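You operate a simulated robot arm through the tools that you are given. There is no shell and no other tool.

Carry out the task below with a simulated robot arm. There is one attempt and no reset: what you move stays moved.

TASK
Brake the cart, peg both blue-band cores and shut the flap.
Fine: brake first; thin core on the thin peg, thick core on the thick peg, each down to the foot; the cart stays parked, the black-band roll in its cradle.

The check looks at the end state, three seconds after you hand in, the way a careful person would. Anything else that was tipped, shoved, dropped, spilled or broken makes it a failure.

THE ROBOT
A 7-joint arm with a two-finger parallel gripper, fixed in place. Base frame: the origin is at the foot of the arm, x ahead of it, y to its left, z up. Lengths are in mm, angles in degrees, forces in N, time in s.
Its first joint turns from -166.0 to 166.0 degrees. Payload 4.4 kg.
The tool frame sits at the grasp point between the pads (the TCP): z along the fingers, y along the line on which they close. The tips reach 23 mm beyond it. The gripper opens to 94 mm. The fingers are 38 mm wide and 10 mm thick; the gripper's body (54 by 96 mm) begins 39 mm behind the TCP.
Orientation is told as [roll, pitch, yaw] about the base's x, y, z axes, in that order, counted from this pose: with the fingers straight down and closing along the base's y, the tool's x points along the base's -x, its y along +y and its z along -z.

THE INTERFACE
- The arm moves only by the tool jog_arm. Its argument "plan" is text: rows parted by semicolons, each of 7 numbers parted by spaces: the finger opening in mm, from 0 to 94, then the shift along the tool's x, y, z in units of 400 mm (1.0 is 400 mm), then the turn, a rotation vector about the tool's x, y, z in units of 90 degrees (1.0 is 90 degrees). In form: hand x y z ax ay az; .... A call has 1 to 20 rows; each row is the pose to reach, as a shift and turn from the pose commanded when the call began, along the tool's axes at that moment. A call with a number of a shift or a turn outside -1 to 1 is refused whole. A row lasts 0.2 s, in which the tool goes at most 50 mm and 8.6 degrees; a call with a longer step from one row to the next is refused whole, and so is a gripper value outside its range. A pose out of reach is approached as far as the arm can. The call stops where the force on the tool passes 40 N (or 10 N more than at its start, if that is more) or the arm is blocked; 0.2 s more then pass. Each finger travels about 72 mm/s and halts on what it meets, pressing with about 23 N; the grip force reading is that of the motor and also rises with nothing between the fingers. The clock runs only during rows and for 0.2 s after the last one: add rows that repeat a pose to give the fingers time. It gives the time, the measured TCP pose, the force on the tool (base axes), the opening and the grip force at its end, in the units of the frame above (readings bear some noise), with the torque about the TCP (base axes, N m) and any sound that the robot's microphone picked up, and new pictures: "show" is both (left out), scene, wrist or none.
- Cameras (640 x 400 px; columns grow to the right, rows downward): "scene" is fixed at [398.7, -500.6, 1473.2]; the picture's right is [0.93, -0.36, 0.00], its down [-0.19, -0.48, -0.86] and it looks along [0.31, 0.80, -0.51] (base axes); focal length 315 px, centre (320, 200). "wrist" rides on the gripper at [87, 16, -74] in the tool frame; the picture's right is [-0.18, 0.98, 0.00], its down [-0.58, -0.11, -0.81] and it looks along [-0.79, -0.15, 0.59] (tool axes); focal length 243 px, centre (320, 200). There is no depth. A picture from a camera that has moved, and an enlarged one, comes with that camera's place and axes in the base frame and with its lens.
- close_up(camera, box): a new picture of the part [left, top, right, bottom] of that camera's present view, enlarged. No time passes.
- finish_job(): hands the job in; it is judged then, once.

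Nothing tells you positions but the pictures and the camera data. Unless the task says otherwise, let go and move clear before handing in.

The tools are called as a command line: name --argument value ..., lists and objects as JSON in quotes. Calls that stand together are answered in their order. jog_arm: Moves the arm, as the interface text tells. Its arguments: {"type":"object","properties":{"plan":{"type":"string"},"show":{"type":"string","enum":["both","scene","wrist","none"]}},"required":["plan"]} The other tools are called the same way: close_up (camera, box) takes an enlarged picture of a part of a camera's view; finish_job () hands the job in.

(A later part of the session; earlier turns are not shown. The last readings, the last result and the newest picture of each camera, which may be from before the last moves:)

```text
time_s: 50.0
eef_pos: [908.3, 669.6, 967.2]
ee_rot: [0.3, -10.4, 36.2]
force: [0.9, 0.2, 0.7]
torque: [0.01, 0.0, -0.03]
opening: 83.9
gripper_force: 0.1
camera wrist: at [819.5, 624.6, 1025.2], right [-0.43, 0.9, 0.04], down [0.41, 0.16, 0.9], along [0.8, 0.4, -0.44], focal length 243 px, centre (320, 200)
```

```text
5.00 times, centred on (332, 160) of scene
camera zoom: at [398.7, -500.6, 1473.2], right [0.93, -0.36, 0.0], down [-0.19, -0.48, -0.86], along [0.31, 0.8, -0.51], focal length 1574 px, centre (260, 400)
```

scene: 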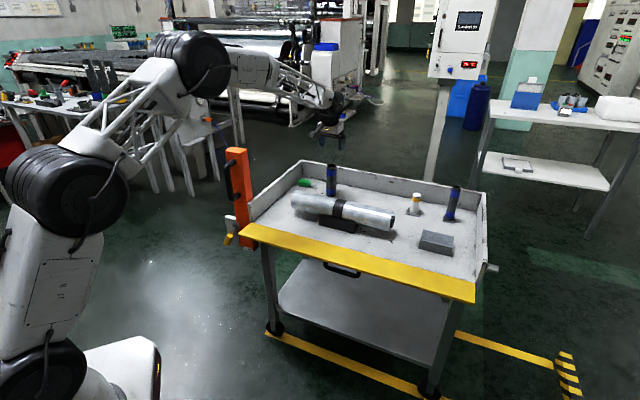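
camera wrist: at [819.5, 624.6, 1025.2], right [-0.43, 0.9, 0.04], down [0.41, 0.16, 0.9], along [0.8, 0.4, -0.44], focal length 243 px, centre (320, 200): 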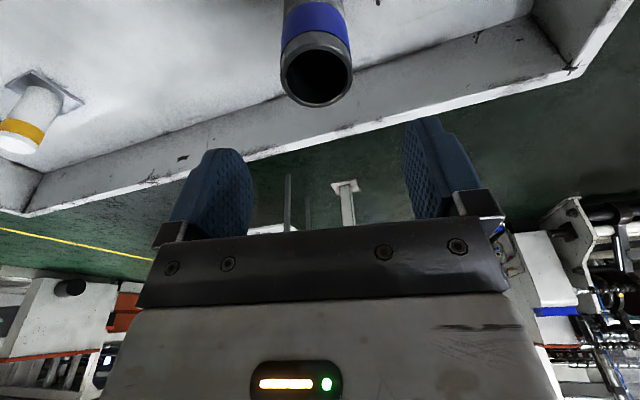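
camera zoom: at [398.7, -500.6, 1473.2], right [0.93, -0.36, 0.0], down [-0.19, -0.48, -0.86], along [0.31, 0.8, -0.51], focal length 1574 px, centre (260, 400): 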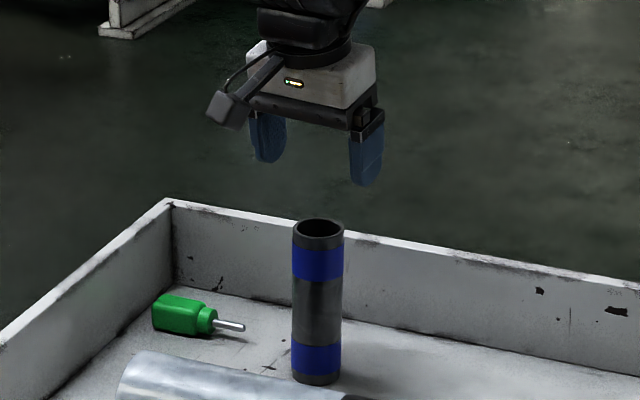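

Now aligned within ~1 mm. I descend around the thick core.

jog_arm --plan "84 0.0093 0.002 0.0512 0 0 0; 84 0.0186 0.002 0.1023 0 0 0; 84 0.0279 0.002 0.1535 0 0 0; 84 0.0372 0.002 0.2046 0 0 0; 84 0.0465 0.002 0.2558 0 0 0; 84 0.0465 0.002 0.2558 0 0 0" --show "wrist"

close_up --camera "wrist" --box '[180, 0, 460, 240]'

close_up --camera "scene" --box '[300, 140, 364, 200]'

```text
time_s: 51.4
eef_pos: [907.3, 670.8, 863.1]
ee_rot: [0.2, -10.3, 36.2]
force: [0.8, 0.6, 0.6]
torque: [0.02, -0.01, 0.03]
opening: 84.0
gripper_force: 0.0
camera wrist: at [818.5, 624.7, 921.3], right [-0.43, 0.9, 0.04], down [0.41, 0.16, 0.9], along [0.8, 0.4, -0.44], focal length 243 px, centre (320, 200)
```

wrist: 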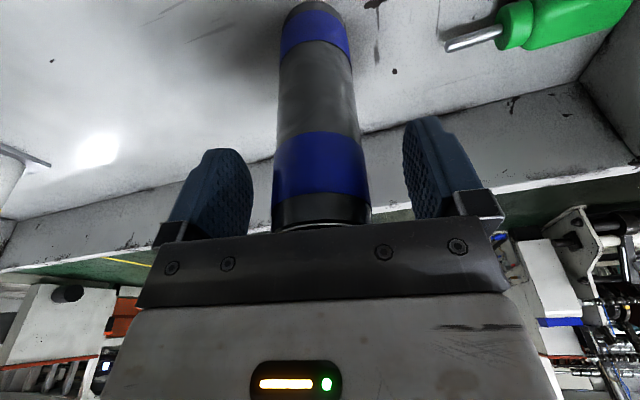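

```text
1.67 times, centred on (320, 120) of wrist
camera zoom: at [818.5, 624.7, 921.3], right [-0.43, 0.9, 0.04], down [0.41, 0.16, 0.9], along [0.8, 0.4, -0.44], focal length 404 px, centre (320, 333)
```

zoom: 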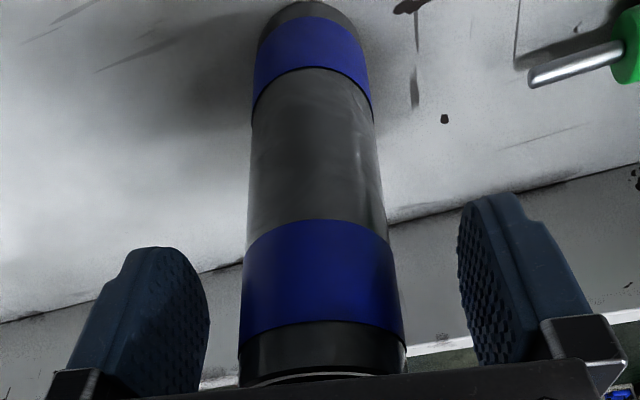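

```text
6.67 times, centred on (332, 170) of scene
camera zoom: at [398.7, -500.6, 1473.2], right [0.93, -0.36, 0.0], down [-0.19, -0.48, -0.86], along [0.31, 0.8, -0.51], focal length 2098 px, centre (240, 400)
```

zoom: 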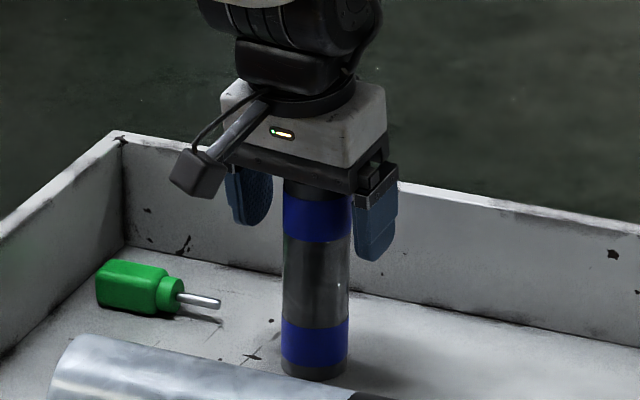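

Centered. I close the gripper on the thick core.

jog_arm --plan "70 0 0.001 0 0 0 0; 58 0 0.001 0 0 0 0; 50 0 0.001 0 0 0 0; 36 0 0.001 0 0 0 0; 36 0 0.001 0 0 0 0; 36 0 0.001 0 0 0 0" --show "none"

close_up --camera "wrist" --box '[270, 0, 370, 60]'

```text
time_s: 52.8
eef_pos: [907.1, 670.3, 863.7]
ee_rot: [0.3, -10.3, 36.3]
force: [-0.3, 0.0, 1.3]
torque: [0.05, 0.06, 0.03]
opening: 44.9
gripper_force: 22.9
```

```text
6.40 times, centred on (320, 30) of wrist
camera zoom: at [818.2, 625.3, 922.0], right [-0.43, 0.9, 0.04], down [0.41, 0.16, 0.9], along [0.8, 0.4, -0.44], focal length 1553 px, centre (320, 1288)
```

zoom: 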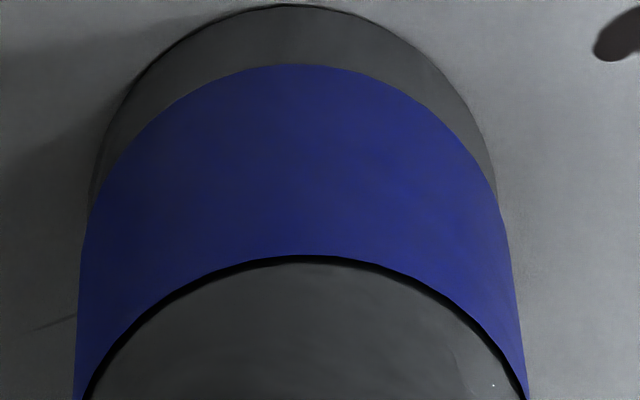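

Gripped at 45 mm. I lift 130 mm and then carry it over to the thick peg.

jog_arm --plan "36 -0.0058 0 -0.032 0 0 0; 36 -0.0145 0 -0.08 0 0 0; 36 -0.029 0 -0.16 0 0 0; 36 -0.0435 0 -0.24 0 0 0; 36 -0.058 0 -0.32 0 0 0; 36 -0.058 0 -0.32 0 0 0" --show "scene"

jog_arm --plan "36 -0.0146 -0.0944 0.0022 0.0034 0 0.0186; 36 -0.0292 -0.1888 0.0043 0.0068 0 0.0372; 36 -0.0438 -0.2832 0.0065 0.0101 0 0.0558; 36 -0.0584 -0.3776 0.0087 0.0135 0 0.0744; 36 -0.073 -0.472 0.0109 0.0169 0 0.093; 36 -0.0876 -0.5664 0.013 0.0203 0 0.1115; 36 -0.1022 -0.6608 0.0152 0.0237 0 0.1301; 36 -0.1168 -0.7552 0.0174 0.027 0 0.1487; 36 -0.1314 -0.8496 0.0195 0.0304 0 0.1673; 36 -0.146 -0.944 0.0217 0.0338 0 0.1859; 36 -0.146 -0.944 0.0217 0.0338 0 0.1859" --show "both"

close_up --camera "wrist" --box '[270, 0, 370, 60]'

close_up --camera "scene" --box '[384, 160, 448, 216]'

```text
time_s: 54.2
eef_pos: [908.3, 671.2, 994.5]
ee_rot: [0.2, -10.3, 36.1]
force: [0.2, 0.2, -0.3]
torque: [0.02, 0.0, 0.02]
opening: 45.1
gripper_force: 23.0
```

scene: 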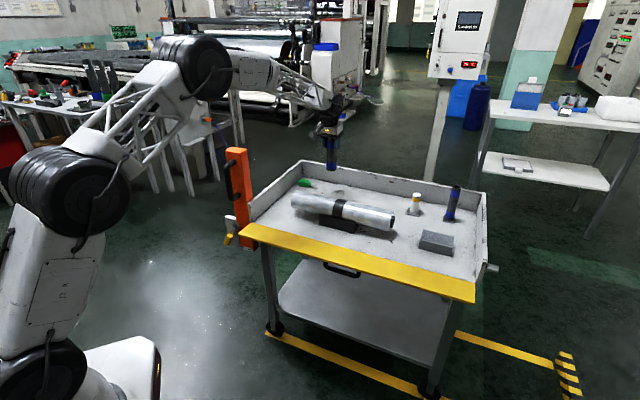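

```text
time_s: 56.6
eef_pos: [1177.2, 399.3, 994.4]
ee_rot: [0.2, -10.4, 19.1]
force: [-0.6, 0.8, -0.6]
torque: [-0.01, 0.01, 0.01]
opening: 45.2
gripper_force: 22.6
camera wrist: at [1079.2, 382.6, 1052.4], right [-0.15, 0.99, 0.04], down [0.44, 0.04, 0.9], along [0.88, 0.15, -0.44], focal length 243 px, centre (320, 200)
```

scene: 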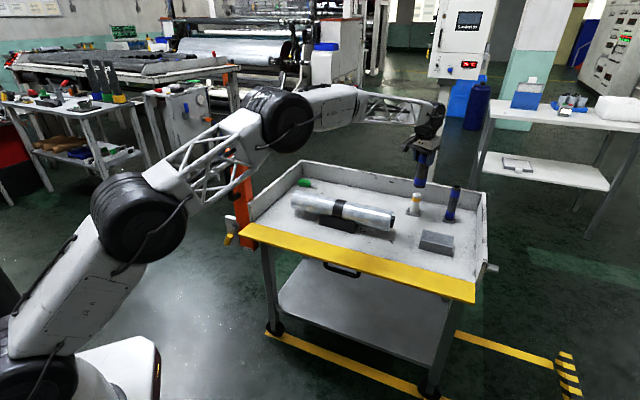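
wrist: 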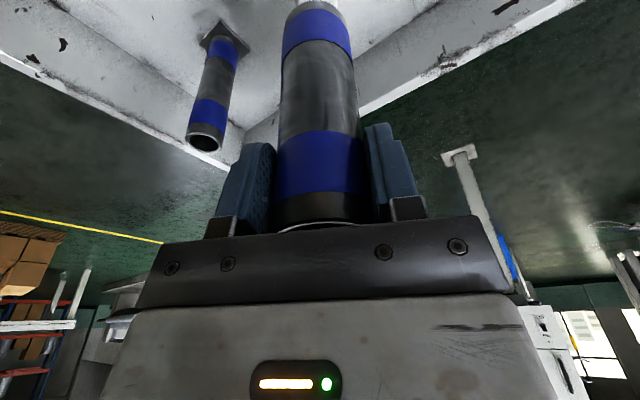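

```text
6.40 times, centred on (320, 30) of wrist
camera zoom: at [1079.2, 382.6, 1052.4], right [-0.15, 0.99, 0.04], down [0.44, 0.04, 0.9], along [0.88, 0.15, -0.44], focal length 1553 px, centre (320, 1288)
```

zoom: 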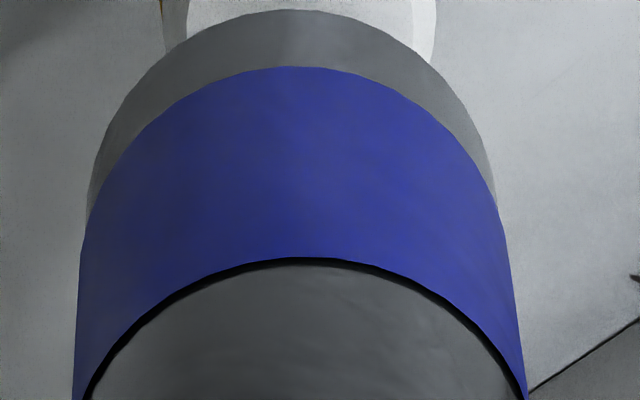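

```text
7.14 times, centred on (416, 188) of scene
camera zoom: at [398.7, -500.6, 1473.2], right [0.93, -0.36, 0.0], down [-0.19, -0.48, -0.86], along [0.31, 0.8, -0.51], focal length 2248 px, centre (-366, 286)
```

zoom: 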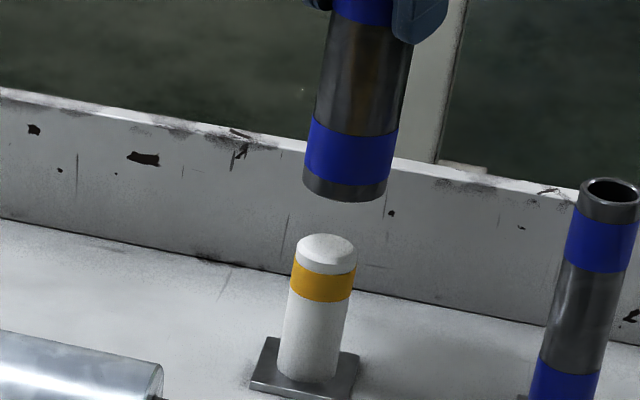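

The core is ~2 mm to the right of the peg in the wrist view. I correct that and lower to leave roughly a 10 mm gap.

jog_arm --plan "36 0 0.0053 0 0 0 0; 36 0.0048 0.0053 0.0262 0 0 0; 36 0.0096 0.0053 0.0525 0 0 0; 36 0.0144 0.0053 0.0787 0 0 0; 36 0.0144 0.0053 0.0787 0 0 0" --show "none"

close_up --camera "wrist" --box '[270, 0, 370, 60]'

close_up --camera "scene" --box '[394, 178, 434, 203]'

```text
time_s: 57.8
eef_pos: [1176.4, 402.0, 961.9]
ee_rot: [0.2, -10.3, 19.2]
force: [0.4, -0.2, -0.6]
torque: [0.0, -0.04, 0.0]
opening: 45.4
gripper_force: 22.8
```

```text
6.40 times, centred on (320, 30) of wrist
camera zoom: at [1078.9, 385.5, 1019.9], right [-0.15, 0.99, 0.04], down [0.44, 0.04, 0.9], along [0.88, 0.15, -0.44], focal length 1553 px, centre (320, 1288)
```

zoom: 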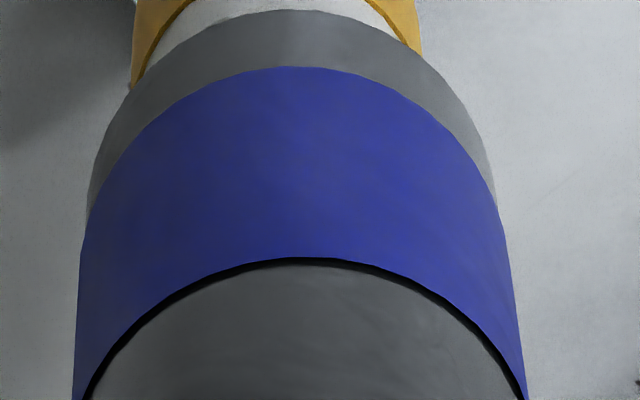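

```text
16.00 times, centred on (414, 190) of scene
camera zoom: at [398.7, -500.6, 1473.2], right [0.93, -0.36, 0.0], down [-0.19, -0.48, -0.86], along [0.31, 0.8, -0.51], focal length 5035 px, centre (-1184, 352)
```

zoom: 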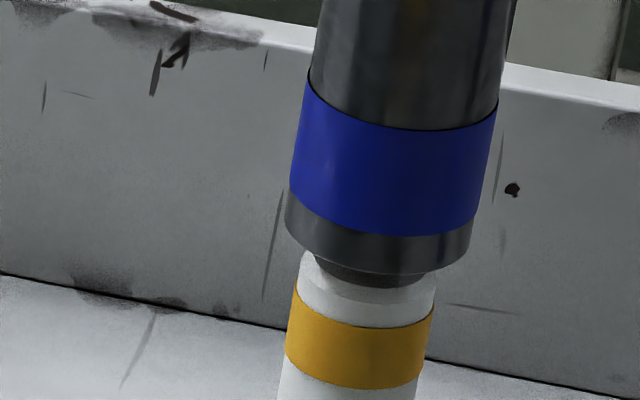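

I measure the core ~3 mm too far out and ~1 mm left; correcting and re-checking.

jog_arm --plan "36 0.009 -0.0029 -0.0017 0 0 0; 36 0.009 -0.0029 -0.0017 0 0 0" --show "none"

close_up --camera "wrist" --box '[270, 0, 370, 60]'

close_up --camera "scene" --box '[394, 178, 434, 203]'

```text
time_s: 58.4
eef_pos: [1173.9, 399.5, 963.0]
ee_rot: [0.2, -10.2, 19.2]
force: [-0.3, -0.8, -0.4]
torque: [0.01, 0.0, 0.01]
opening: 44.6
gripper_force: 22.8
```

```text
6.40 times, centred on (320, 30) of wrist
camera zoom: at [1075.6, 383.1, 1020.0], right [-0.15, 0.99, 0.04], down [0.44, 0.04, 0.9], along [0.88, 0.15, -0.44], focal length 1553 px, centre (320, 1288)
```

zoom: 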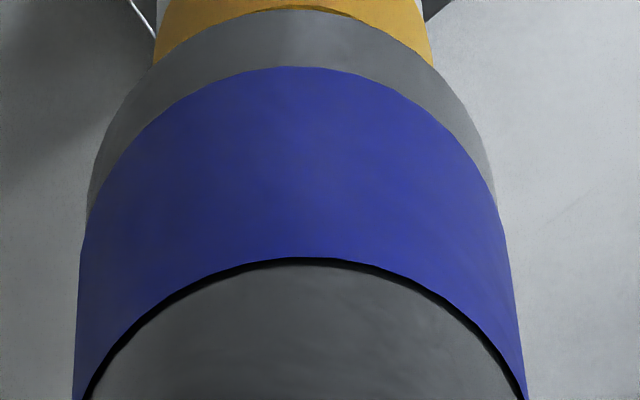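

```text
16.00 times, centred on (414, 190) of scene
camera zoom: at [398.7, -500.6, 1473.2], right [0.93, -0.36, 0.0], down [-0.19, -0.48, -0.86], along [0.31, 0.8, -0.51], focal length 5035 px, centre (-1184, 352)
```

zoom: 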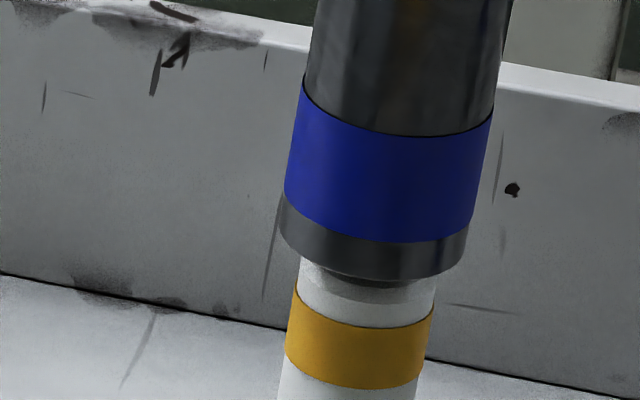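

Within ~0.8 mm now. I add a half-millimetre lateral nudge and lower 14 mm gently.

jog_arm --plan "36 0.0016 0.0015 0.0086 0 0 0; 36 0.0032 0.0015 0.0172 0 0 0; 36 0.0048 0.0015 0.0258 0 0 0; 36 0.0063 0.0015 0.0344 0 0 0; 36 0.0063 0.0015 0.0344 0 0 0" --show "none"

close_up --camera "wrist" --box '[270, 0, 370, 60]'

close_up --camera "scene" --box '[394, 178, 434, 203]'

```text
time_s: 59.6
eef_pos: [1173.1, 400.9, 948.3]
ee_rot: [0.1, -10.3, 19.3]
force: [0.3, 0.0, -0.7]
torque: [0.0, -0.07, 0.01]
opening: 45.0
gripper_force: 23.7
```

```text
6.40 times, centred on (320, 30) of wrist
camera zoom: at [1075.3, 384.0, 1006.4], right [-0.15, 0.99, 0.04], down [0.44, 0.04, 0.9], along [0.88, 0.15, -0.44], focal length 1553 px, centre (320, 1288)
```

zoom: 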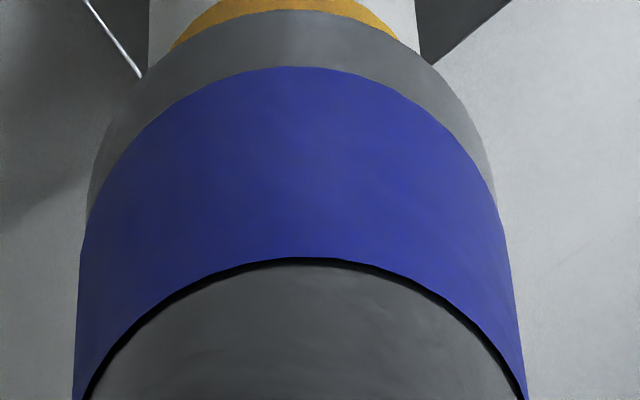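

```text
16.00 times, centred on (414, 190) of scene
camera zoom: at [398.7, -500.6, 1473.2], right [0.93, -0.36, 0.0], down [-0.19, -0.48, -0.86], along [0.31, 0.8, -0.51], focal length 5035 px, centre (-1184, 352)
```

zoom: 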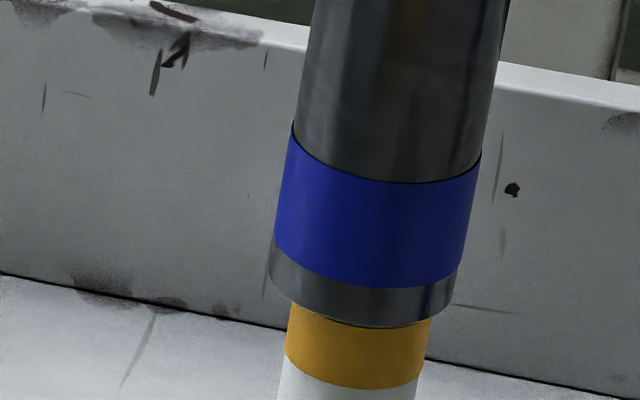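

No contact force; the core is on the peg. Continue down 40 mm with a slight outward nudge.

jog_arm --plan "36 -0.002 0 0.0005 0 0 0; 36 0.0016 0 0.0197 0 0 0; 36 0.0052 0 0.0394 0 0 0; 36 0.0088 0 0.059 0 0 0; 36 0.0123 0 0.0787 0 0 0; 36 0.0159 0 0.0984 0 0 0; 36 0.0159 0 0.0984 0 0 0" --show "none"

close_up --camera "scene" --box '[384, 175, 448, 215]'

```text
time_s: 61.2
eef_pos: [1174.1, 402.3, 909.3]
ee_rot: [0.2, -10.3, 19.2]
force: [2.8, 0.3, -1.6]
torque: [0.05, -0.38, 0.01]
opening: 45.1
gripper_force: 22.8
```

```text
10.00 times, centred on (416, 195) of scene
camera zoom: at [398.7, -500.6, 1473.2], right [0.93, -0.36, 0.0], down [-0.19, -0.48, -0.86], along [0.31, 0.8, -0.51], focal length 3147 px, centre (-640, 250)
```

zoom: 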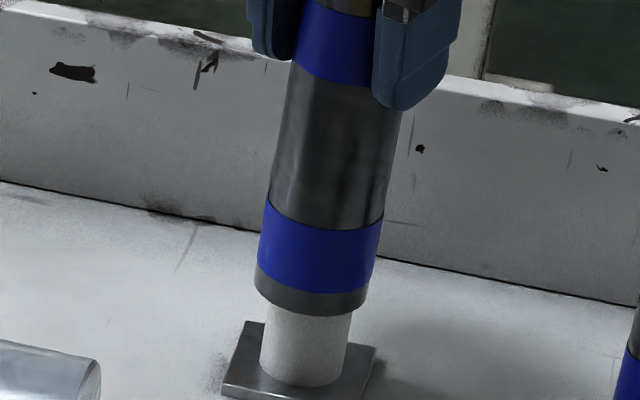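

Slight side contact (2.8 N outward), so I nudge outward 0.5 mm and continue to the foot.

jog_arm --plan "36 -0.0015 0 0.0005 0 0 0; 36 0.002 0 0.0197 0 0 0; 36 0.0055 0 0.0394 0 0 0; 36 0.0091 0 0.059 0 0 0; 36 0.0127 0 0.0787 0 0 0; 36 0.0145 0 0.0886 0 0 0; 36 0.0156 0 0.0945 0 0 0; 36 0.0165 0 0.0994 0 0 0; 36 0.0172 0 0.1033 0 0 0" --show "none"

close_up --camera "wrist" --box '[240, 0, 400, 100]'

close_up --camera "scene" --box '[384, 180, 448, 220]'

```text
time_s: 63.2
eef_pos: [1173.6, 403.9, 870.2]
ee_rot: [0.2, -10.6, 19.1]
force: [-2.3, -1.1, 17.3]
torque: [-0.24, -0.09, -0.13]
opening: 44.9
gripper_force: 22.9
```

```text
4.00 times, centred on (320, 50) of wrist
camera zoom: at [1076.6, 385.9, 927.6], right [-0.15, 0.99, 0.04], down [0.44, 0.03, 0.9], along [0.89, 0.15, -0.44], focal length 970 px, centre (320, 800)
```

zoom: 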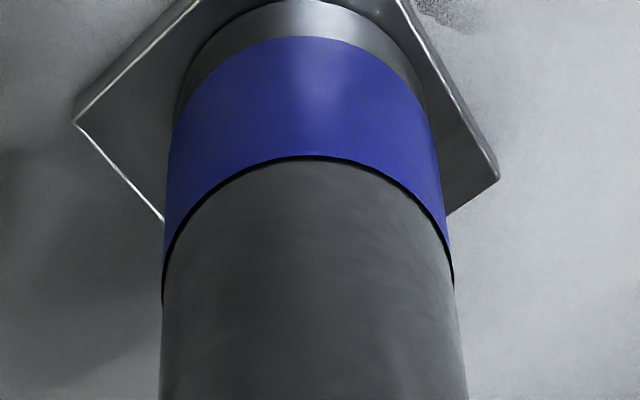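

```text
10.00 times, centred on (416, 200) of scene
camera zoom: at [398.7, -500.6, 1473.2], right [0.93, -0.36, 0.0], down [-0.19, -0.48, -0.86], along [0.31, 0.8, -0.51], focal length 3147 px, centre (-640, 200)
```

zoom: 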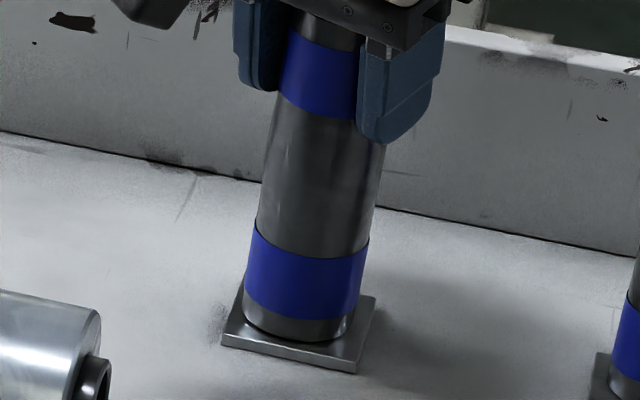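

The core is on its foot (17 N contact). I open and lift straight up.

jog_arm --plan "50 0 0 0 0 0 0; 65 0 0 0 0 0 0; 80 0 0 0 0 0 0; 86 0 0 0 0 0 0; 86 -0.009 0 -0.05 0 0 0; 86 -0.022 0 -0.12 0 0 0; 86 -0.036 0 -0.2 0 0 0; 86 -0.054 0 -0.3 0 0 0; 86 -0.072 0 -0.4 0 0 0; 86 -0.09 0 -0.5 0 0 0" --show "both"

close_up --camera "scene" --box '[390, 165, 486, 225]'

close_up --camera "scene" --box '[385, 180, 449, 220]'

```text
time_s: 65.4
eef_pos: [1173.6, 401.5, 1069.4]
ee_rot: [0.2, -10.2, 19.2]
force: [-0.1, 0.0, -0.6]
torque: [-0.01, -0.03, 0.03]
opening: 85.9
gripper_force: 0.0
camera wrist: at [1076.1, 385.3, 1127.5], right [-0.15, 0.99, 0.04], down [0.44, 0.04, 0.9], along [0.88, 0.15, -0.44], focal length 243 px, centre (320, 200)
```

scene: 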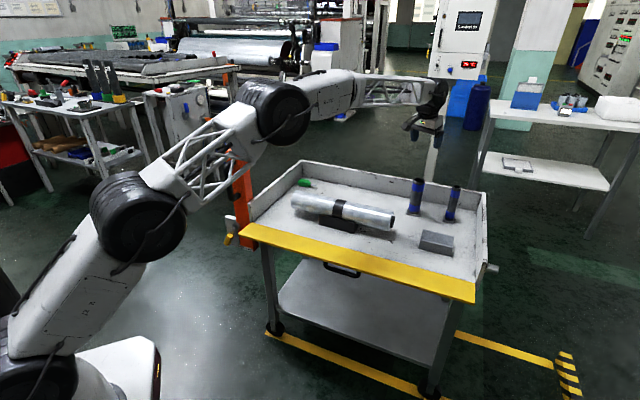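
wrist: 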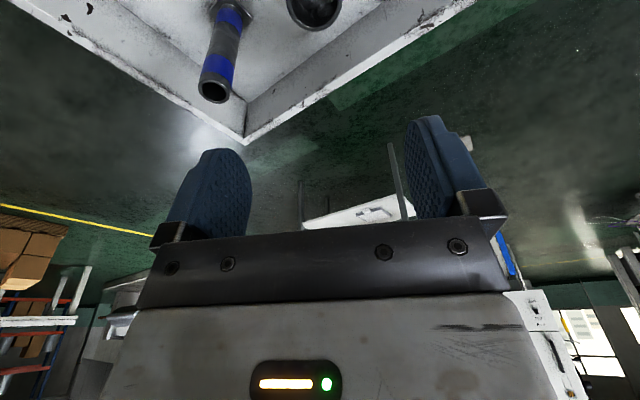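

```text
6.67 times, centred on (438, 195) of scene
camera zoom: at [398.7, -500.6, 1473.2], right [0.93, -0.36, 0.0], down [-0.19, -0.48, -0.86], along [0.31, 0.8, -0.51], focal length 2098 px, centre (-467, 233)
```

zoom: 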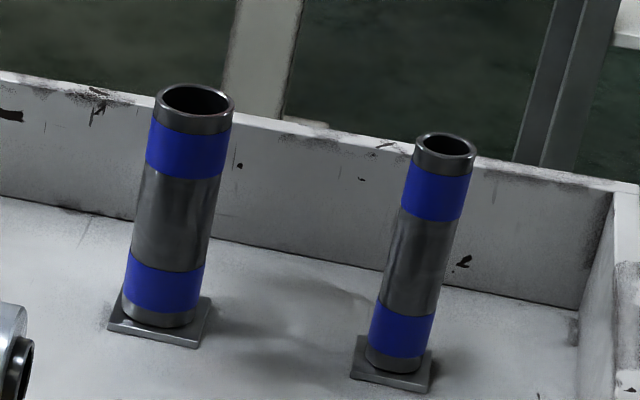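

```text
10.00 times, centred on (417, 200) of scene
camera zoom: at [398.7, -500.6, 1473.2], right [0.93, -0.36, 0.0], down [-0.19, -0.48, -0.86], along [0.31, 0.8, -0.51], focal length 3147 px, centre (-650, 200)
```

zoom: 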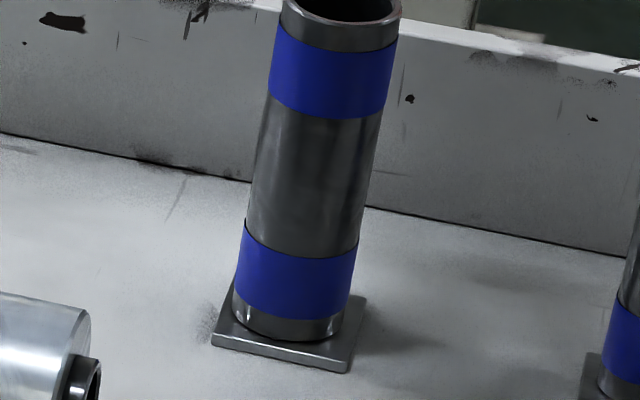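

Both cores are seated on their own feet. Next is the flap: I'll retreat toward the robot side, high and clear, to a spot left of the flap's black handle.

jog_arm --plan "60 0.1138 0.0101 -0.0205 -0.0032 0 -0.0178; 40 0.2275 0.0203 -0.041 -0.0064 0 -0.0355; 20 0.3413 0.0304 -0.0615 -0.0096 0 -0.0533; 0 0.455 0.0405 -0.082 -0.0128 0 -0.071; 0 0.5688 0.0506 -0.1025 -0.016 0 -0.0888; 0 0.6825 0.0608 -0.123 -0.0192 0 -0.1065; 0 0.7963 0.0709 -0.1435 -0.0224 0 -0.1243; 0 0.91 0.081 -0.164 -0.0256 0 -0.142; 0 0.91 0.081 -0.164 -0.0256 0 -0.142" --show "none"

```text
time_s: 67.4
eef_pos: [813.7, 311.8, 1068.8]
ee_rot: [0.2, -10.4, 32.1]
force: [-0.5, -0.5, -0.6]
torque: [-0.02, 0.0, -0.01]
opening: 0.0
gripper_force: 23.1
```

jog_arm --plan "0 0.1064 0.0343 -0.0195 -0.0044 0 -0.024; 0 0.2128 0.0686 -0.039 -0.0088 0 -0.0481; 0 0.3193 0.1029 -0.0585 -0.0132 0 -0.0721; 0 0.4257 0.1371 -0.078 -0.0177 0 -0.0962; 0 0.5321 0.1714 -0.0975 -0.0221 0 -0.1202; 0 0.6385 0.2057 -0.117 -0.0265 0 -0.1443; 0 0.6385 0.2057 -0.117 -0.0265 0 -0.1443" --show "both"

```text
time_s: 69.0
eef_pos: [548.7, 242.2, 1070.6]
ee_rot: [0.1, -10.4, 45.3]
force: [0.2, -0.3, -0.4]
torque: [-0.01, 0.02, -0.01]
opening: 0.0
gripper_force: 22.5
camera wrist: at [469.7, 183.4, 1127.7], right [-0.57, 0.82, 0.04], down [0.38, 0.23, 0.9], along [0.73, 0.53, -0.44], focal length 243 px, centre (320, 200)
```

scene: 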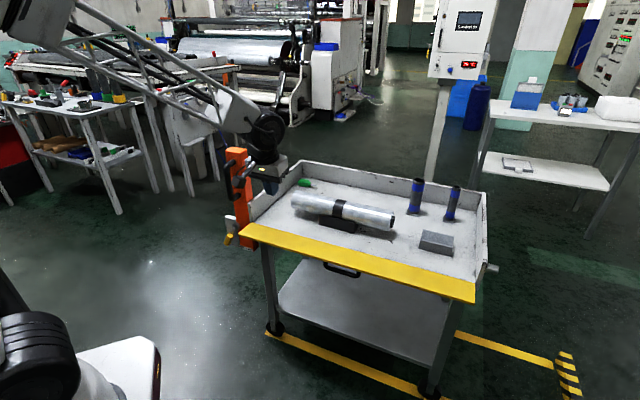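
wrist: 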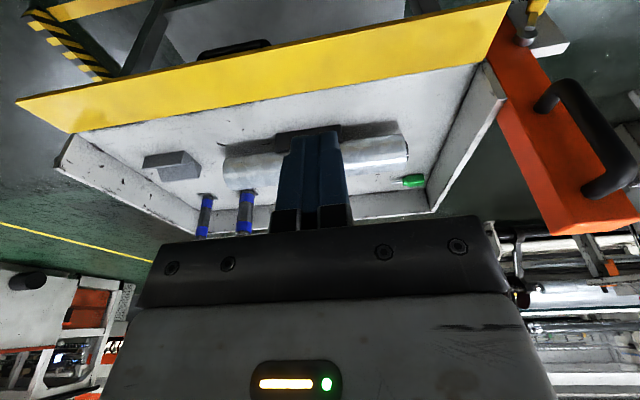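

close_up --camera "wrist" --box '[0, 0, 280, 180]'

close_up --camera "wrist" --box '[380, 0, 640, 160]'

close_up --camera "scene" --box '[440, 240, 504, 310]'

```text
2.22 times, centred on (140, 90) of wrist
camera zoom: at [469.7, 183.4, 1127.7], right [-0.57, 0.82, 0.04], down [0.38, 0.23, 0.9], along [0.73, 0.53, -0.44], focal length 539 px, centre (720, 444)
```

zoom: 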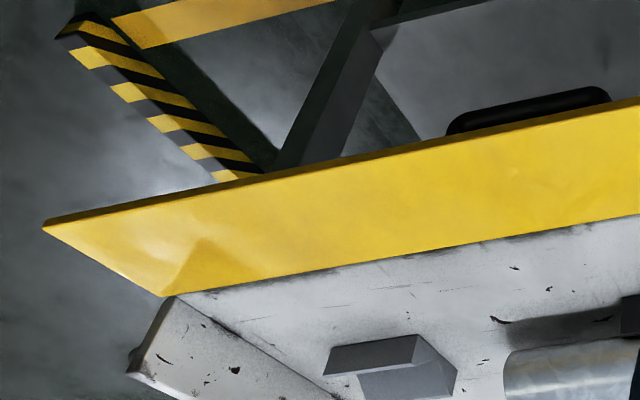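

```text
2.46 times, centred on (510, 80) of wrist
camera zoom: at [469.7, 183.4, 1127.7], right [-0.57, 0.82, 0.04], down [0.38, 0.23, 0.9], along [0.73, 0.53, -0.44], focal length 597 px, centre (-148, 495)
```

zoom: 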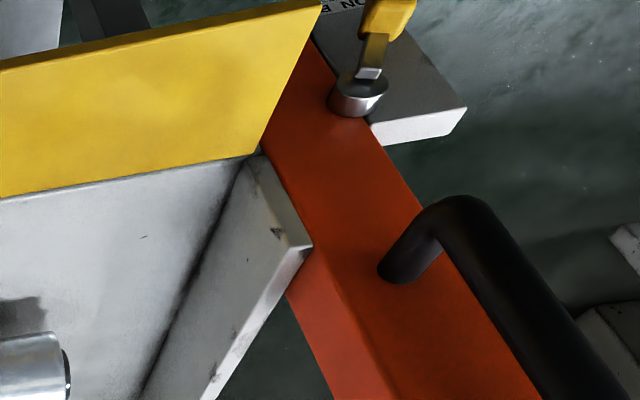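

```text
5.71 times, centred on (472, 275) of scene
camera zoom: at [398.7, -500.6, 1473.2], right [0.93, -0.36, 0.0], down [-0.19, -0.48, -0.86], along [0.31, 0.8, -0.51], focal length 1798 px, centre (-549, -229)
```

zoom: 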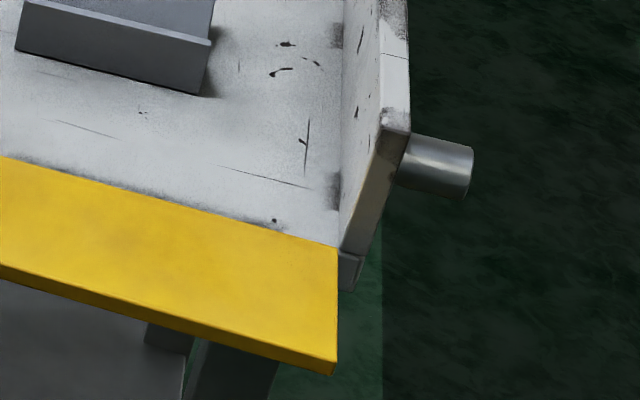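

The flap swings up between the side walls. I now tilt to 60° and lower in front of it, to below the flap's level.

jog_arm --plan "0 0.0191 0 0.1038 0 -0.0617 0; 0 0.0381 0 0.2076 0 -0.1233 0; 0 0.0572 0 0.3115 0 -0.185 0; 0 0.0762 0 0.4153 0 -0.2467 0; 0 0.0953 0 0.5191 0 -0.3083 0; 0 0.1143 0 0.6229 0 -0.37 0; 0 0.1334 0 0.7268 0 -0.4317 0; 0 0.1524 0 0.8306 0 -0.4933 0; 0 0.1715 0 0.9344 0 -0.555 0; 0 0.1715 0 0.9344 0 -0.555 0" --show "both"

```text
time_s: 71.2
eef_pos: [548.1, 242.2, 688.3]
ee_rot: [0.4, -60.4, 45.1]
force: [-0.6, -0.4, 0.3]
torque: [0.0, -0.05, 0.01]
opening: 0.0
gripper_force: 22.9
camera wrist: at [461.9, 177.1, 650.5], right [-0.64, 0.76, 0.16], down [-0.21, -0.37, 0.9], along [0.74, 0.54, 0.4], focal length 243 px, centre (320, 200)
```

scene: 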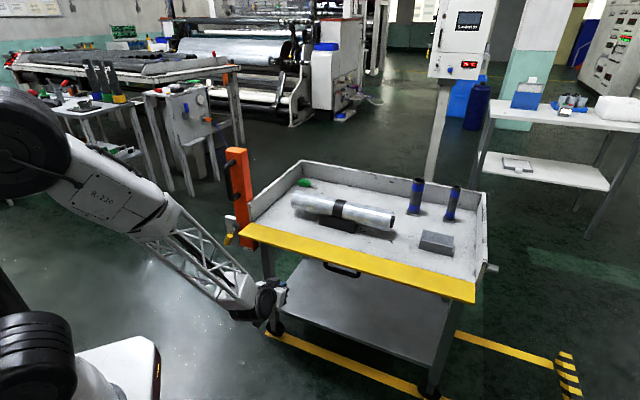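
wrist: 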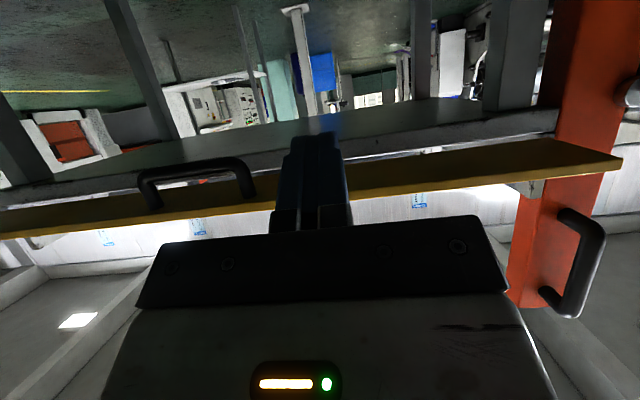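

Pose is good; the handle is well to the right of the fingers. I advance under the flap's front edge.

jog_arm --plan "0 -0.041 0 0.072 0 0 0; 0 -0.0815 0.001 0.1435 0 0 0; 0 -0.122 0.001 0.215 0 0 0; 0 -0.163 0.0015 0.287 0 0 0; 0 -0.163 0.0015 0.287 0 0 0" --show "both"

close_up --camera "scene" --box '[260, 220, 356, 300]'

```text
time_s: 72.4
eef_pos: [639.9, 337.4, 688.7]
ee_rot: [0.4, -60.3, 45.1]
force: [0.0, -1.0, 0.2]
torque: [-0.03, -0.03, 0.02]
opening: 0.0
gripper_force: 23.0
camera wrist: at [553.4, 272.0, 650.5], right [-0.64, 0.75, 0.16], down [-0.21, -0.37, 0.9], along [0.74, 0.54, 0.4], focal length 243 px, centre (320, 200)
```

scene: 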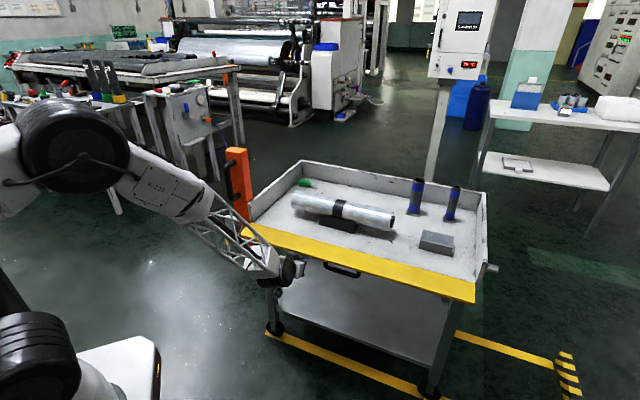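
wrist: 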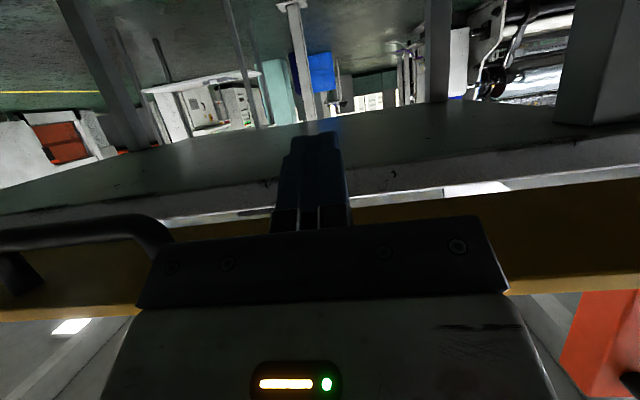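

```text
5.00 times, centred on (308, 260) of scene
camera zoom: at [398.7, -500.6, 1473.2], right [0.93, -0.36, 0.0], down [-0.19, -0.48, -0.86], along [0.31, 0.8, -0.51], focal length 1574 px, centre (380, -100)
```

zoom: 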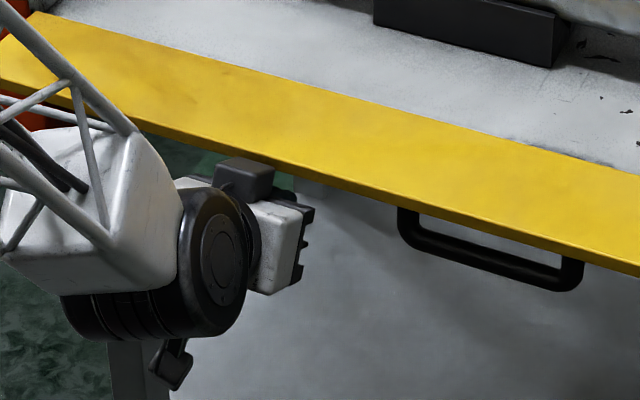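

Fingers are under the front edge. I raise in small steps to start lifting the flap and watch the force.

jog_arm --plan "0 -0.0326 0 -0.0185 0 0 0; 0 -0.0652 0 -0.037 0 0 0; 0 -0.0913 0 -0.0519 0 0 0; 0 -0.1174 0 -0.0667 0 0 0; 0 -0.1174 0 -0.0667 0 0 0" --show "both"

close_up --camera "scene" --box '[230, 200, 390, 300]'

```text
time_s: 73.6
eef_pos: [641.5, 337.0, 745.9]
ee_rot: [0.3, -60.3, 45.2]
force: [-0.4, -1.5, -1.9]
torque: [0.08, -0.02, -0.04]
opening: 0.1
gripper_force: 22.6
camera wrist: at [554.4, 272.0, 706.2], right [-0.64, 0.75, 0.16], down [-0.21, -0.37, 0.9], along [0.74, 0.54, 0.4], focal length 243 px, centre (320, 200)
```

scene: 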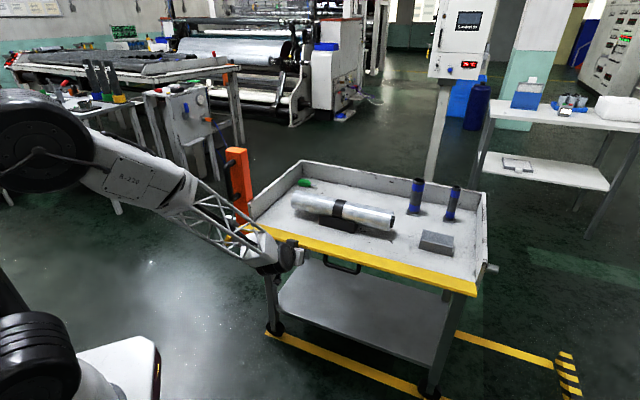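
wrist: 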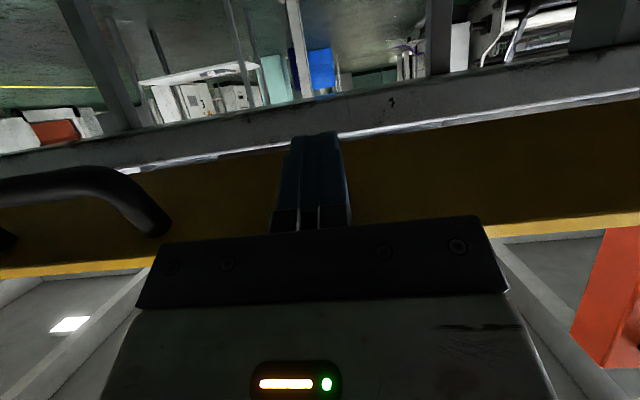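

```text
4.00 times, centred on (310, 250) of scene
camera zoom: at [398.7, -500.6, 1473.2], right [0.93, -0.36, 0.0], down [-0.19, -0.48, -0.86], along [0.31, 0.8, -0.51], focal length 1259 px, centre (360, 0)
```

zoom: 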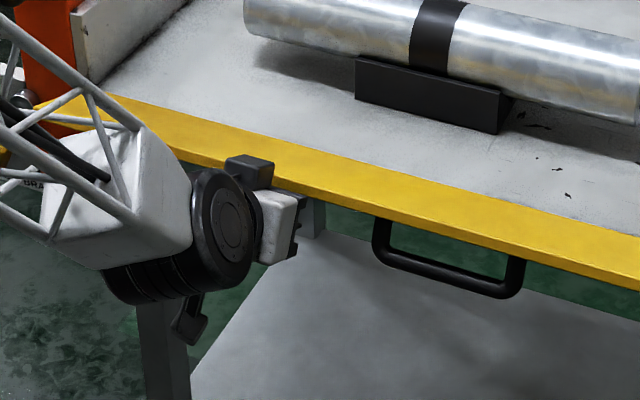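

The flap is rising with barely 2 N. I continue along its arc to about 60°.

jog_arm --plan "0 -0.0261 0 -0.0148 0 0 0; 0 -0.0522 0 -0.0296 0 0 0; 0 -0.0757 0 -0.0286 0 0 0; 0 -0.0955 0 -0.0269 0 0 0; 0 -0.1155 0 -0.0195 0 0 0; 0 -0.1315 0 -0.0118 0 0 0; 0 -0.1315 0 -0.0118 0 0 0" --show "both"

close_up --camera "scene" --box '[230, 190, 390, 290]'

```text
time_s: 75.2
eef_pos: [658.0, 351.3, 792.5]
ee_rot: [0.2, -60.3, 45.1]
force: [-2.5, -6.6, -5.2]
torque: [-0.05, 0.09, -0.11]
opening: 0.0
gripper_force: 23.1
camera wrist: at [571.0, 287.1, 754.0], right [-0.64, 0.76, 0.16], down [-0.21, -0.37, 0.9], along [0.74, 0.54, 0.39], focal length 243 px, centre (320, 200)
```

scene: 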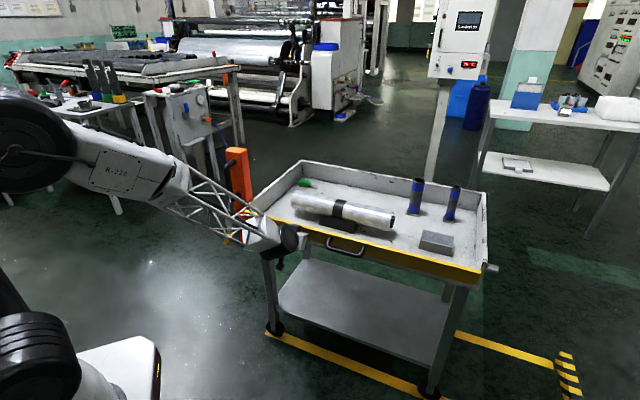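
wrist: 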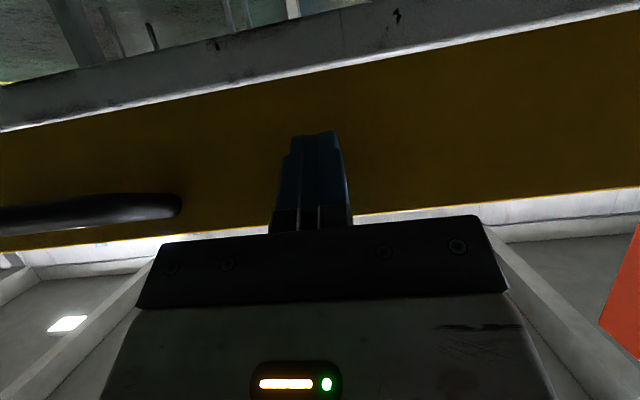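

```text
4.00 times, centred on (310, 240) of scene
camera zoom: at [398.7, -500.6, 1473.2], right [0.93, -0.36, 0.0], down [-0.19, -0.48, -0.86], along [0.31, 0.8, -0.51], focal length 1259 px, centre (360, 40)
```

zoom: 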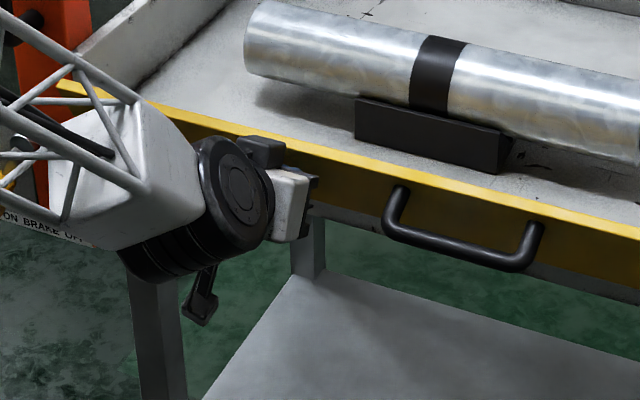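

The flap is past 60°. I keep pushing inward gently toward closed.

jog_arm --plan "0 -0.0161 0 0.0081 0 0 0; 0 -0.0278 0 0.0186 0 0 0; 0 -0.0375 0 0.0305 0 0 0; 0 -0.0375 0 0.0305 0 0 0" --show "both"

close_up --camera "scene" --box '[400, 220, 520, 295]'

close_up --camera "scene" --box '[230, 190, 390, 290]'

```text
time_s: 76.2
eef_pos: [671.4, 364.5, 799.3]
ee_rot: [0.3, -60.4, 45.1]
force: [-3.5, -2.9, 0.5]
torque: [0.06, -0.02, 0.03]
opening: 0.0
gripper_force: 22.9
camera wrist: at [584.4, 300.0, 760.8], right [-0.64, 0.75, 0.16], down [-0.21, -0.37, 0.9], along [0.74, 0.54, 0.4], focal length 243 px, centre (320, 200)
```

scene: 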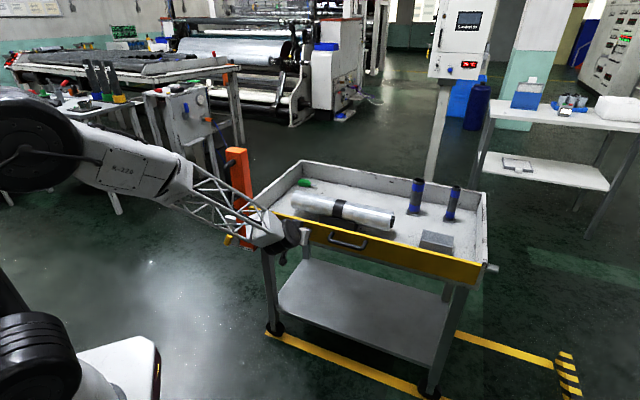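
wrist: 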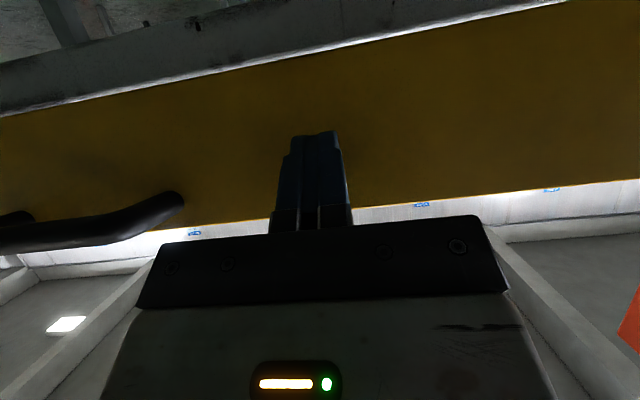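

```text
5.33 times, centred on (460, 258) of scene
camera zoom: at [398.7, -500.6, 1473.2], right [0.93, -0.36, 0.0], down [-0.19, -0.48, -0.86], along [0.31, 0.8, -0.51], focal length 1678 px, centre (-427, -107)
```

zoom: 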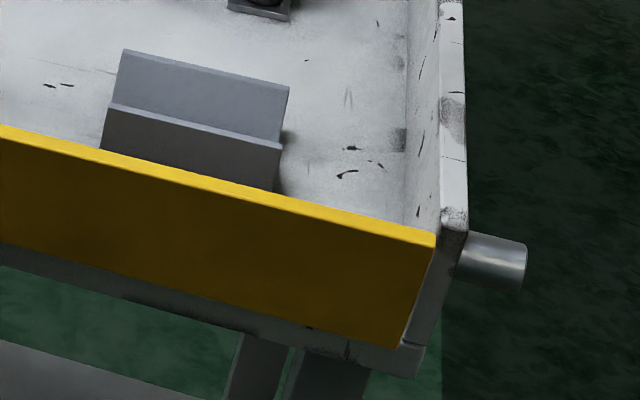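

```text
4.00 times, centred on (310, 240) of scene
camera zoom: at [398.7, -500.6, 1473.2], right [0.93, -0.36, 0.0], down [-0.19, -0.48, -0.86], along [0.31, 0.8, -0.51], focal length 1259 px, centre (360, 40)
```

zoom: 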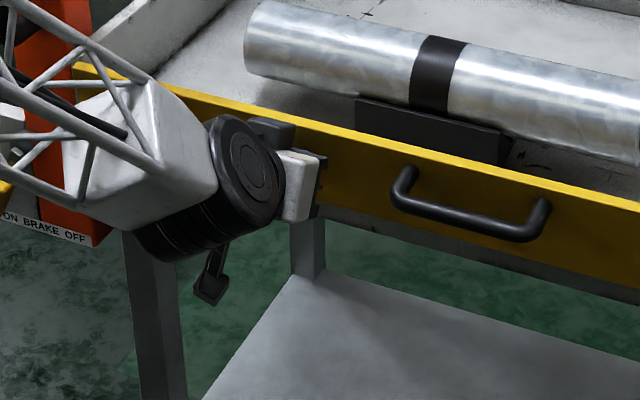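

The flap is nearly upright. I push on in small steps, reading force.

jog_arm --plan "0 -0.004 0 0.005 0 0 0; 0 -0.0075 0 0.01 0 0 0; 0 -0.0105 0 0.0152 0 0 0" --show "none"

close_up --camera "scene" --box '[400, 220, 520, 295]'

```text
time_s: 77.1
eef_pos: [675.2, 368.8, 799.1]
ee_rot: [0.3, -60.3, 45.1]
force: [-13.6, -12.7, 6.6]
torque: [0.18, -0.22, 0.01]
opening: 0.1
gripper_force: 22.6
stopped in row 3: the force on the tool passed its limit at 43 N (the readings are from after the stop); the commanded pose is now the measured one
```

```text
5.33 times, centred on (460, 258) of scene
camera zoom: at [398.7, -500.6, 1473.2], right [0.93, -0.36, 0.0], down [-0.19, -0.48, -0.86], along [0.31, 0.8, -0.51], focal length 1678 px, centre (-427, -107)
```

zoom: 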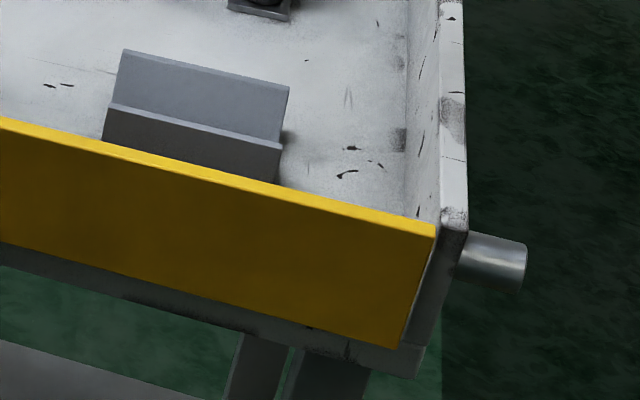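

The flap hit its stop (force rose past 40 N). I back off 8 mm to see whether it stays shut by itself.

jog_arm --plan "0 0.0049 0 -0.0087 0 0 0; 0 0.0099 0 -0.0174 0 0 0; 0 0.0099 0 -0.0174 0 0 0; 0 0.0099 0 -0.0174 0 0 0" --show "both"

close_up --camera "scene" --box '[400, 220, 520, 295]'

```text
time_s: 78.1
eef_pos: [670.5, 364.3, 799.8]
ee_rot: [0.3, -60.3, 45.0]
force: [-0.7, 0.5, -0.2]
torque: [0.0, 0.01, -0.03]
opening: 0.0
gripper_force: 22.8
camera wrist: at [583.0, 299.5, 761.9], right [-0.64, 0.76, 0.16], down [-0.21, -0.37, 0.9], along [0.74, 0.54, 0.39], focal length 243 px, centre (320, 200)
```

scene: 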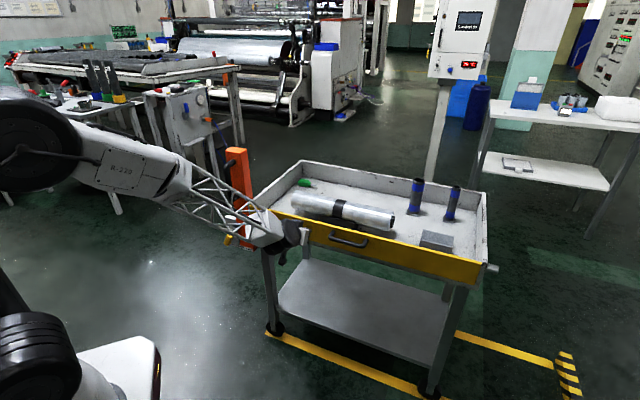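
wrist: 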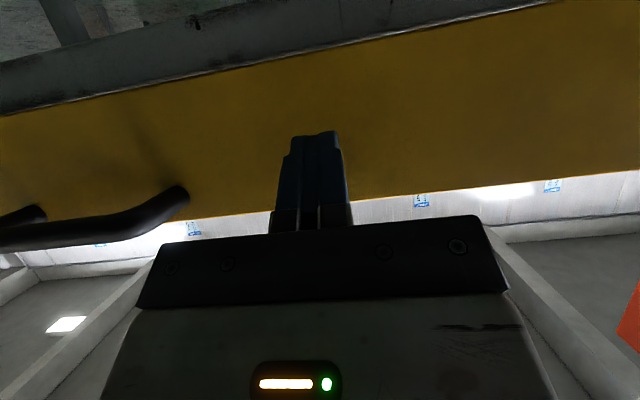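

```text
5.33 times, centred on (460, 258) of scene
camera zoom: at [398.7, -500.6, 1473.2], right [0.93, -0.36, 0.0], down [-0.19, -0.48, -0.86], along [0.31, 0.8, -0.51], focal length 1678 px, centre (-427, -107)
```

zoom: 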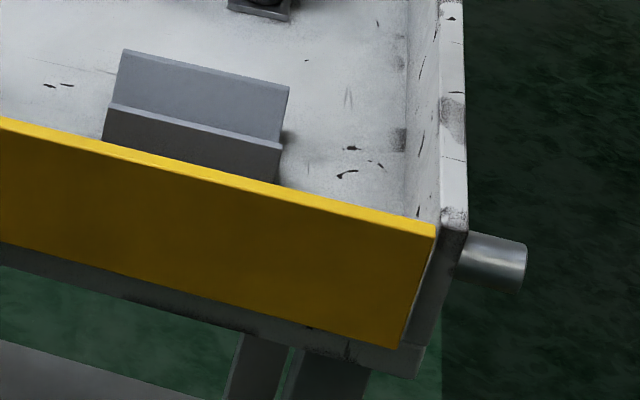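

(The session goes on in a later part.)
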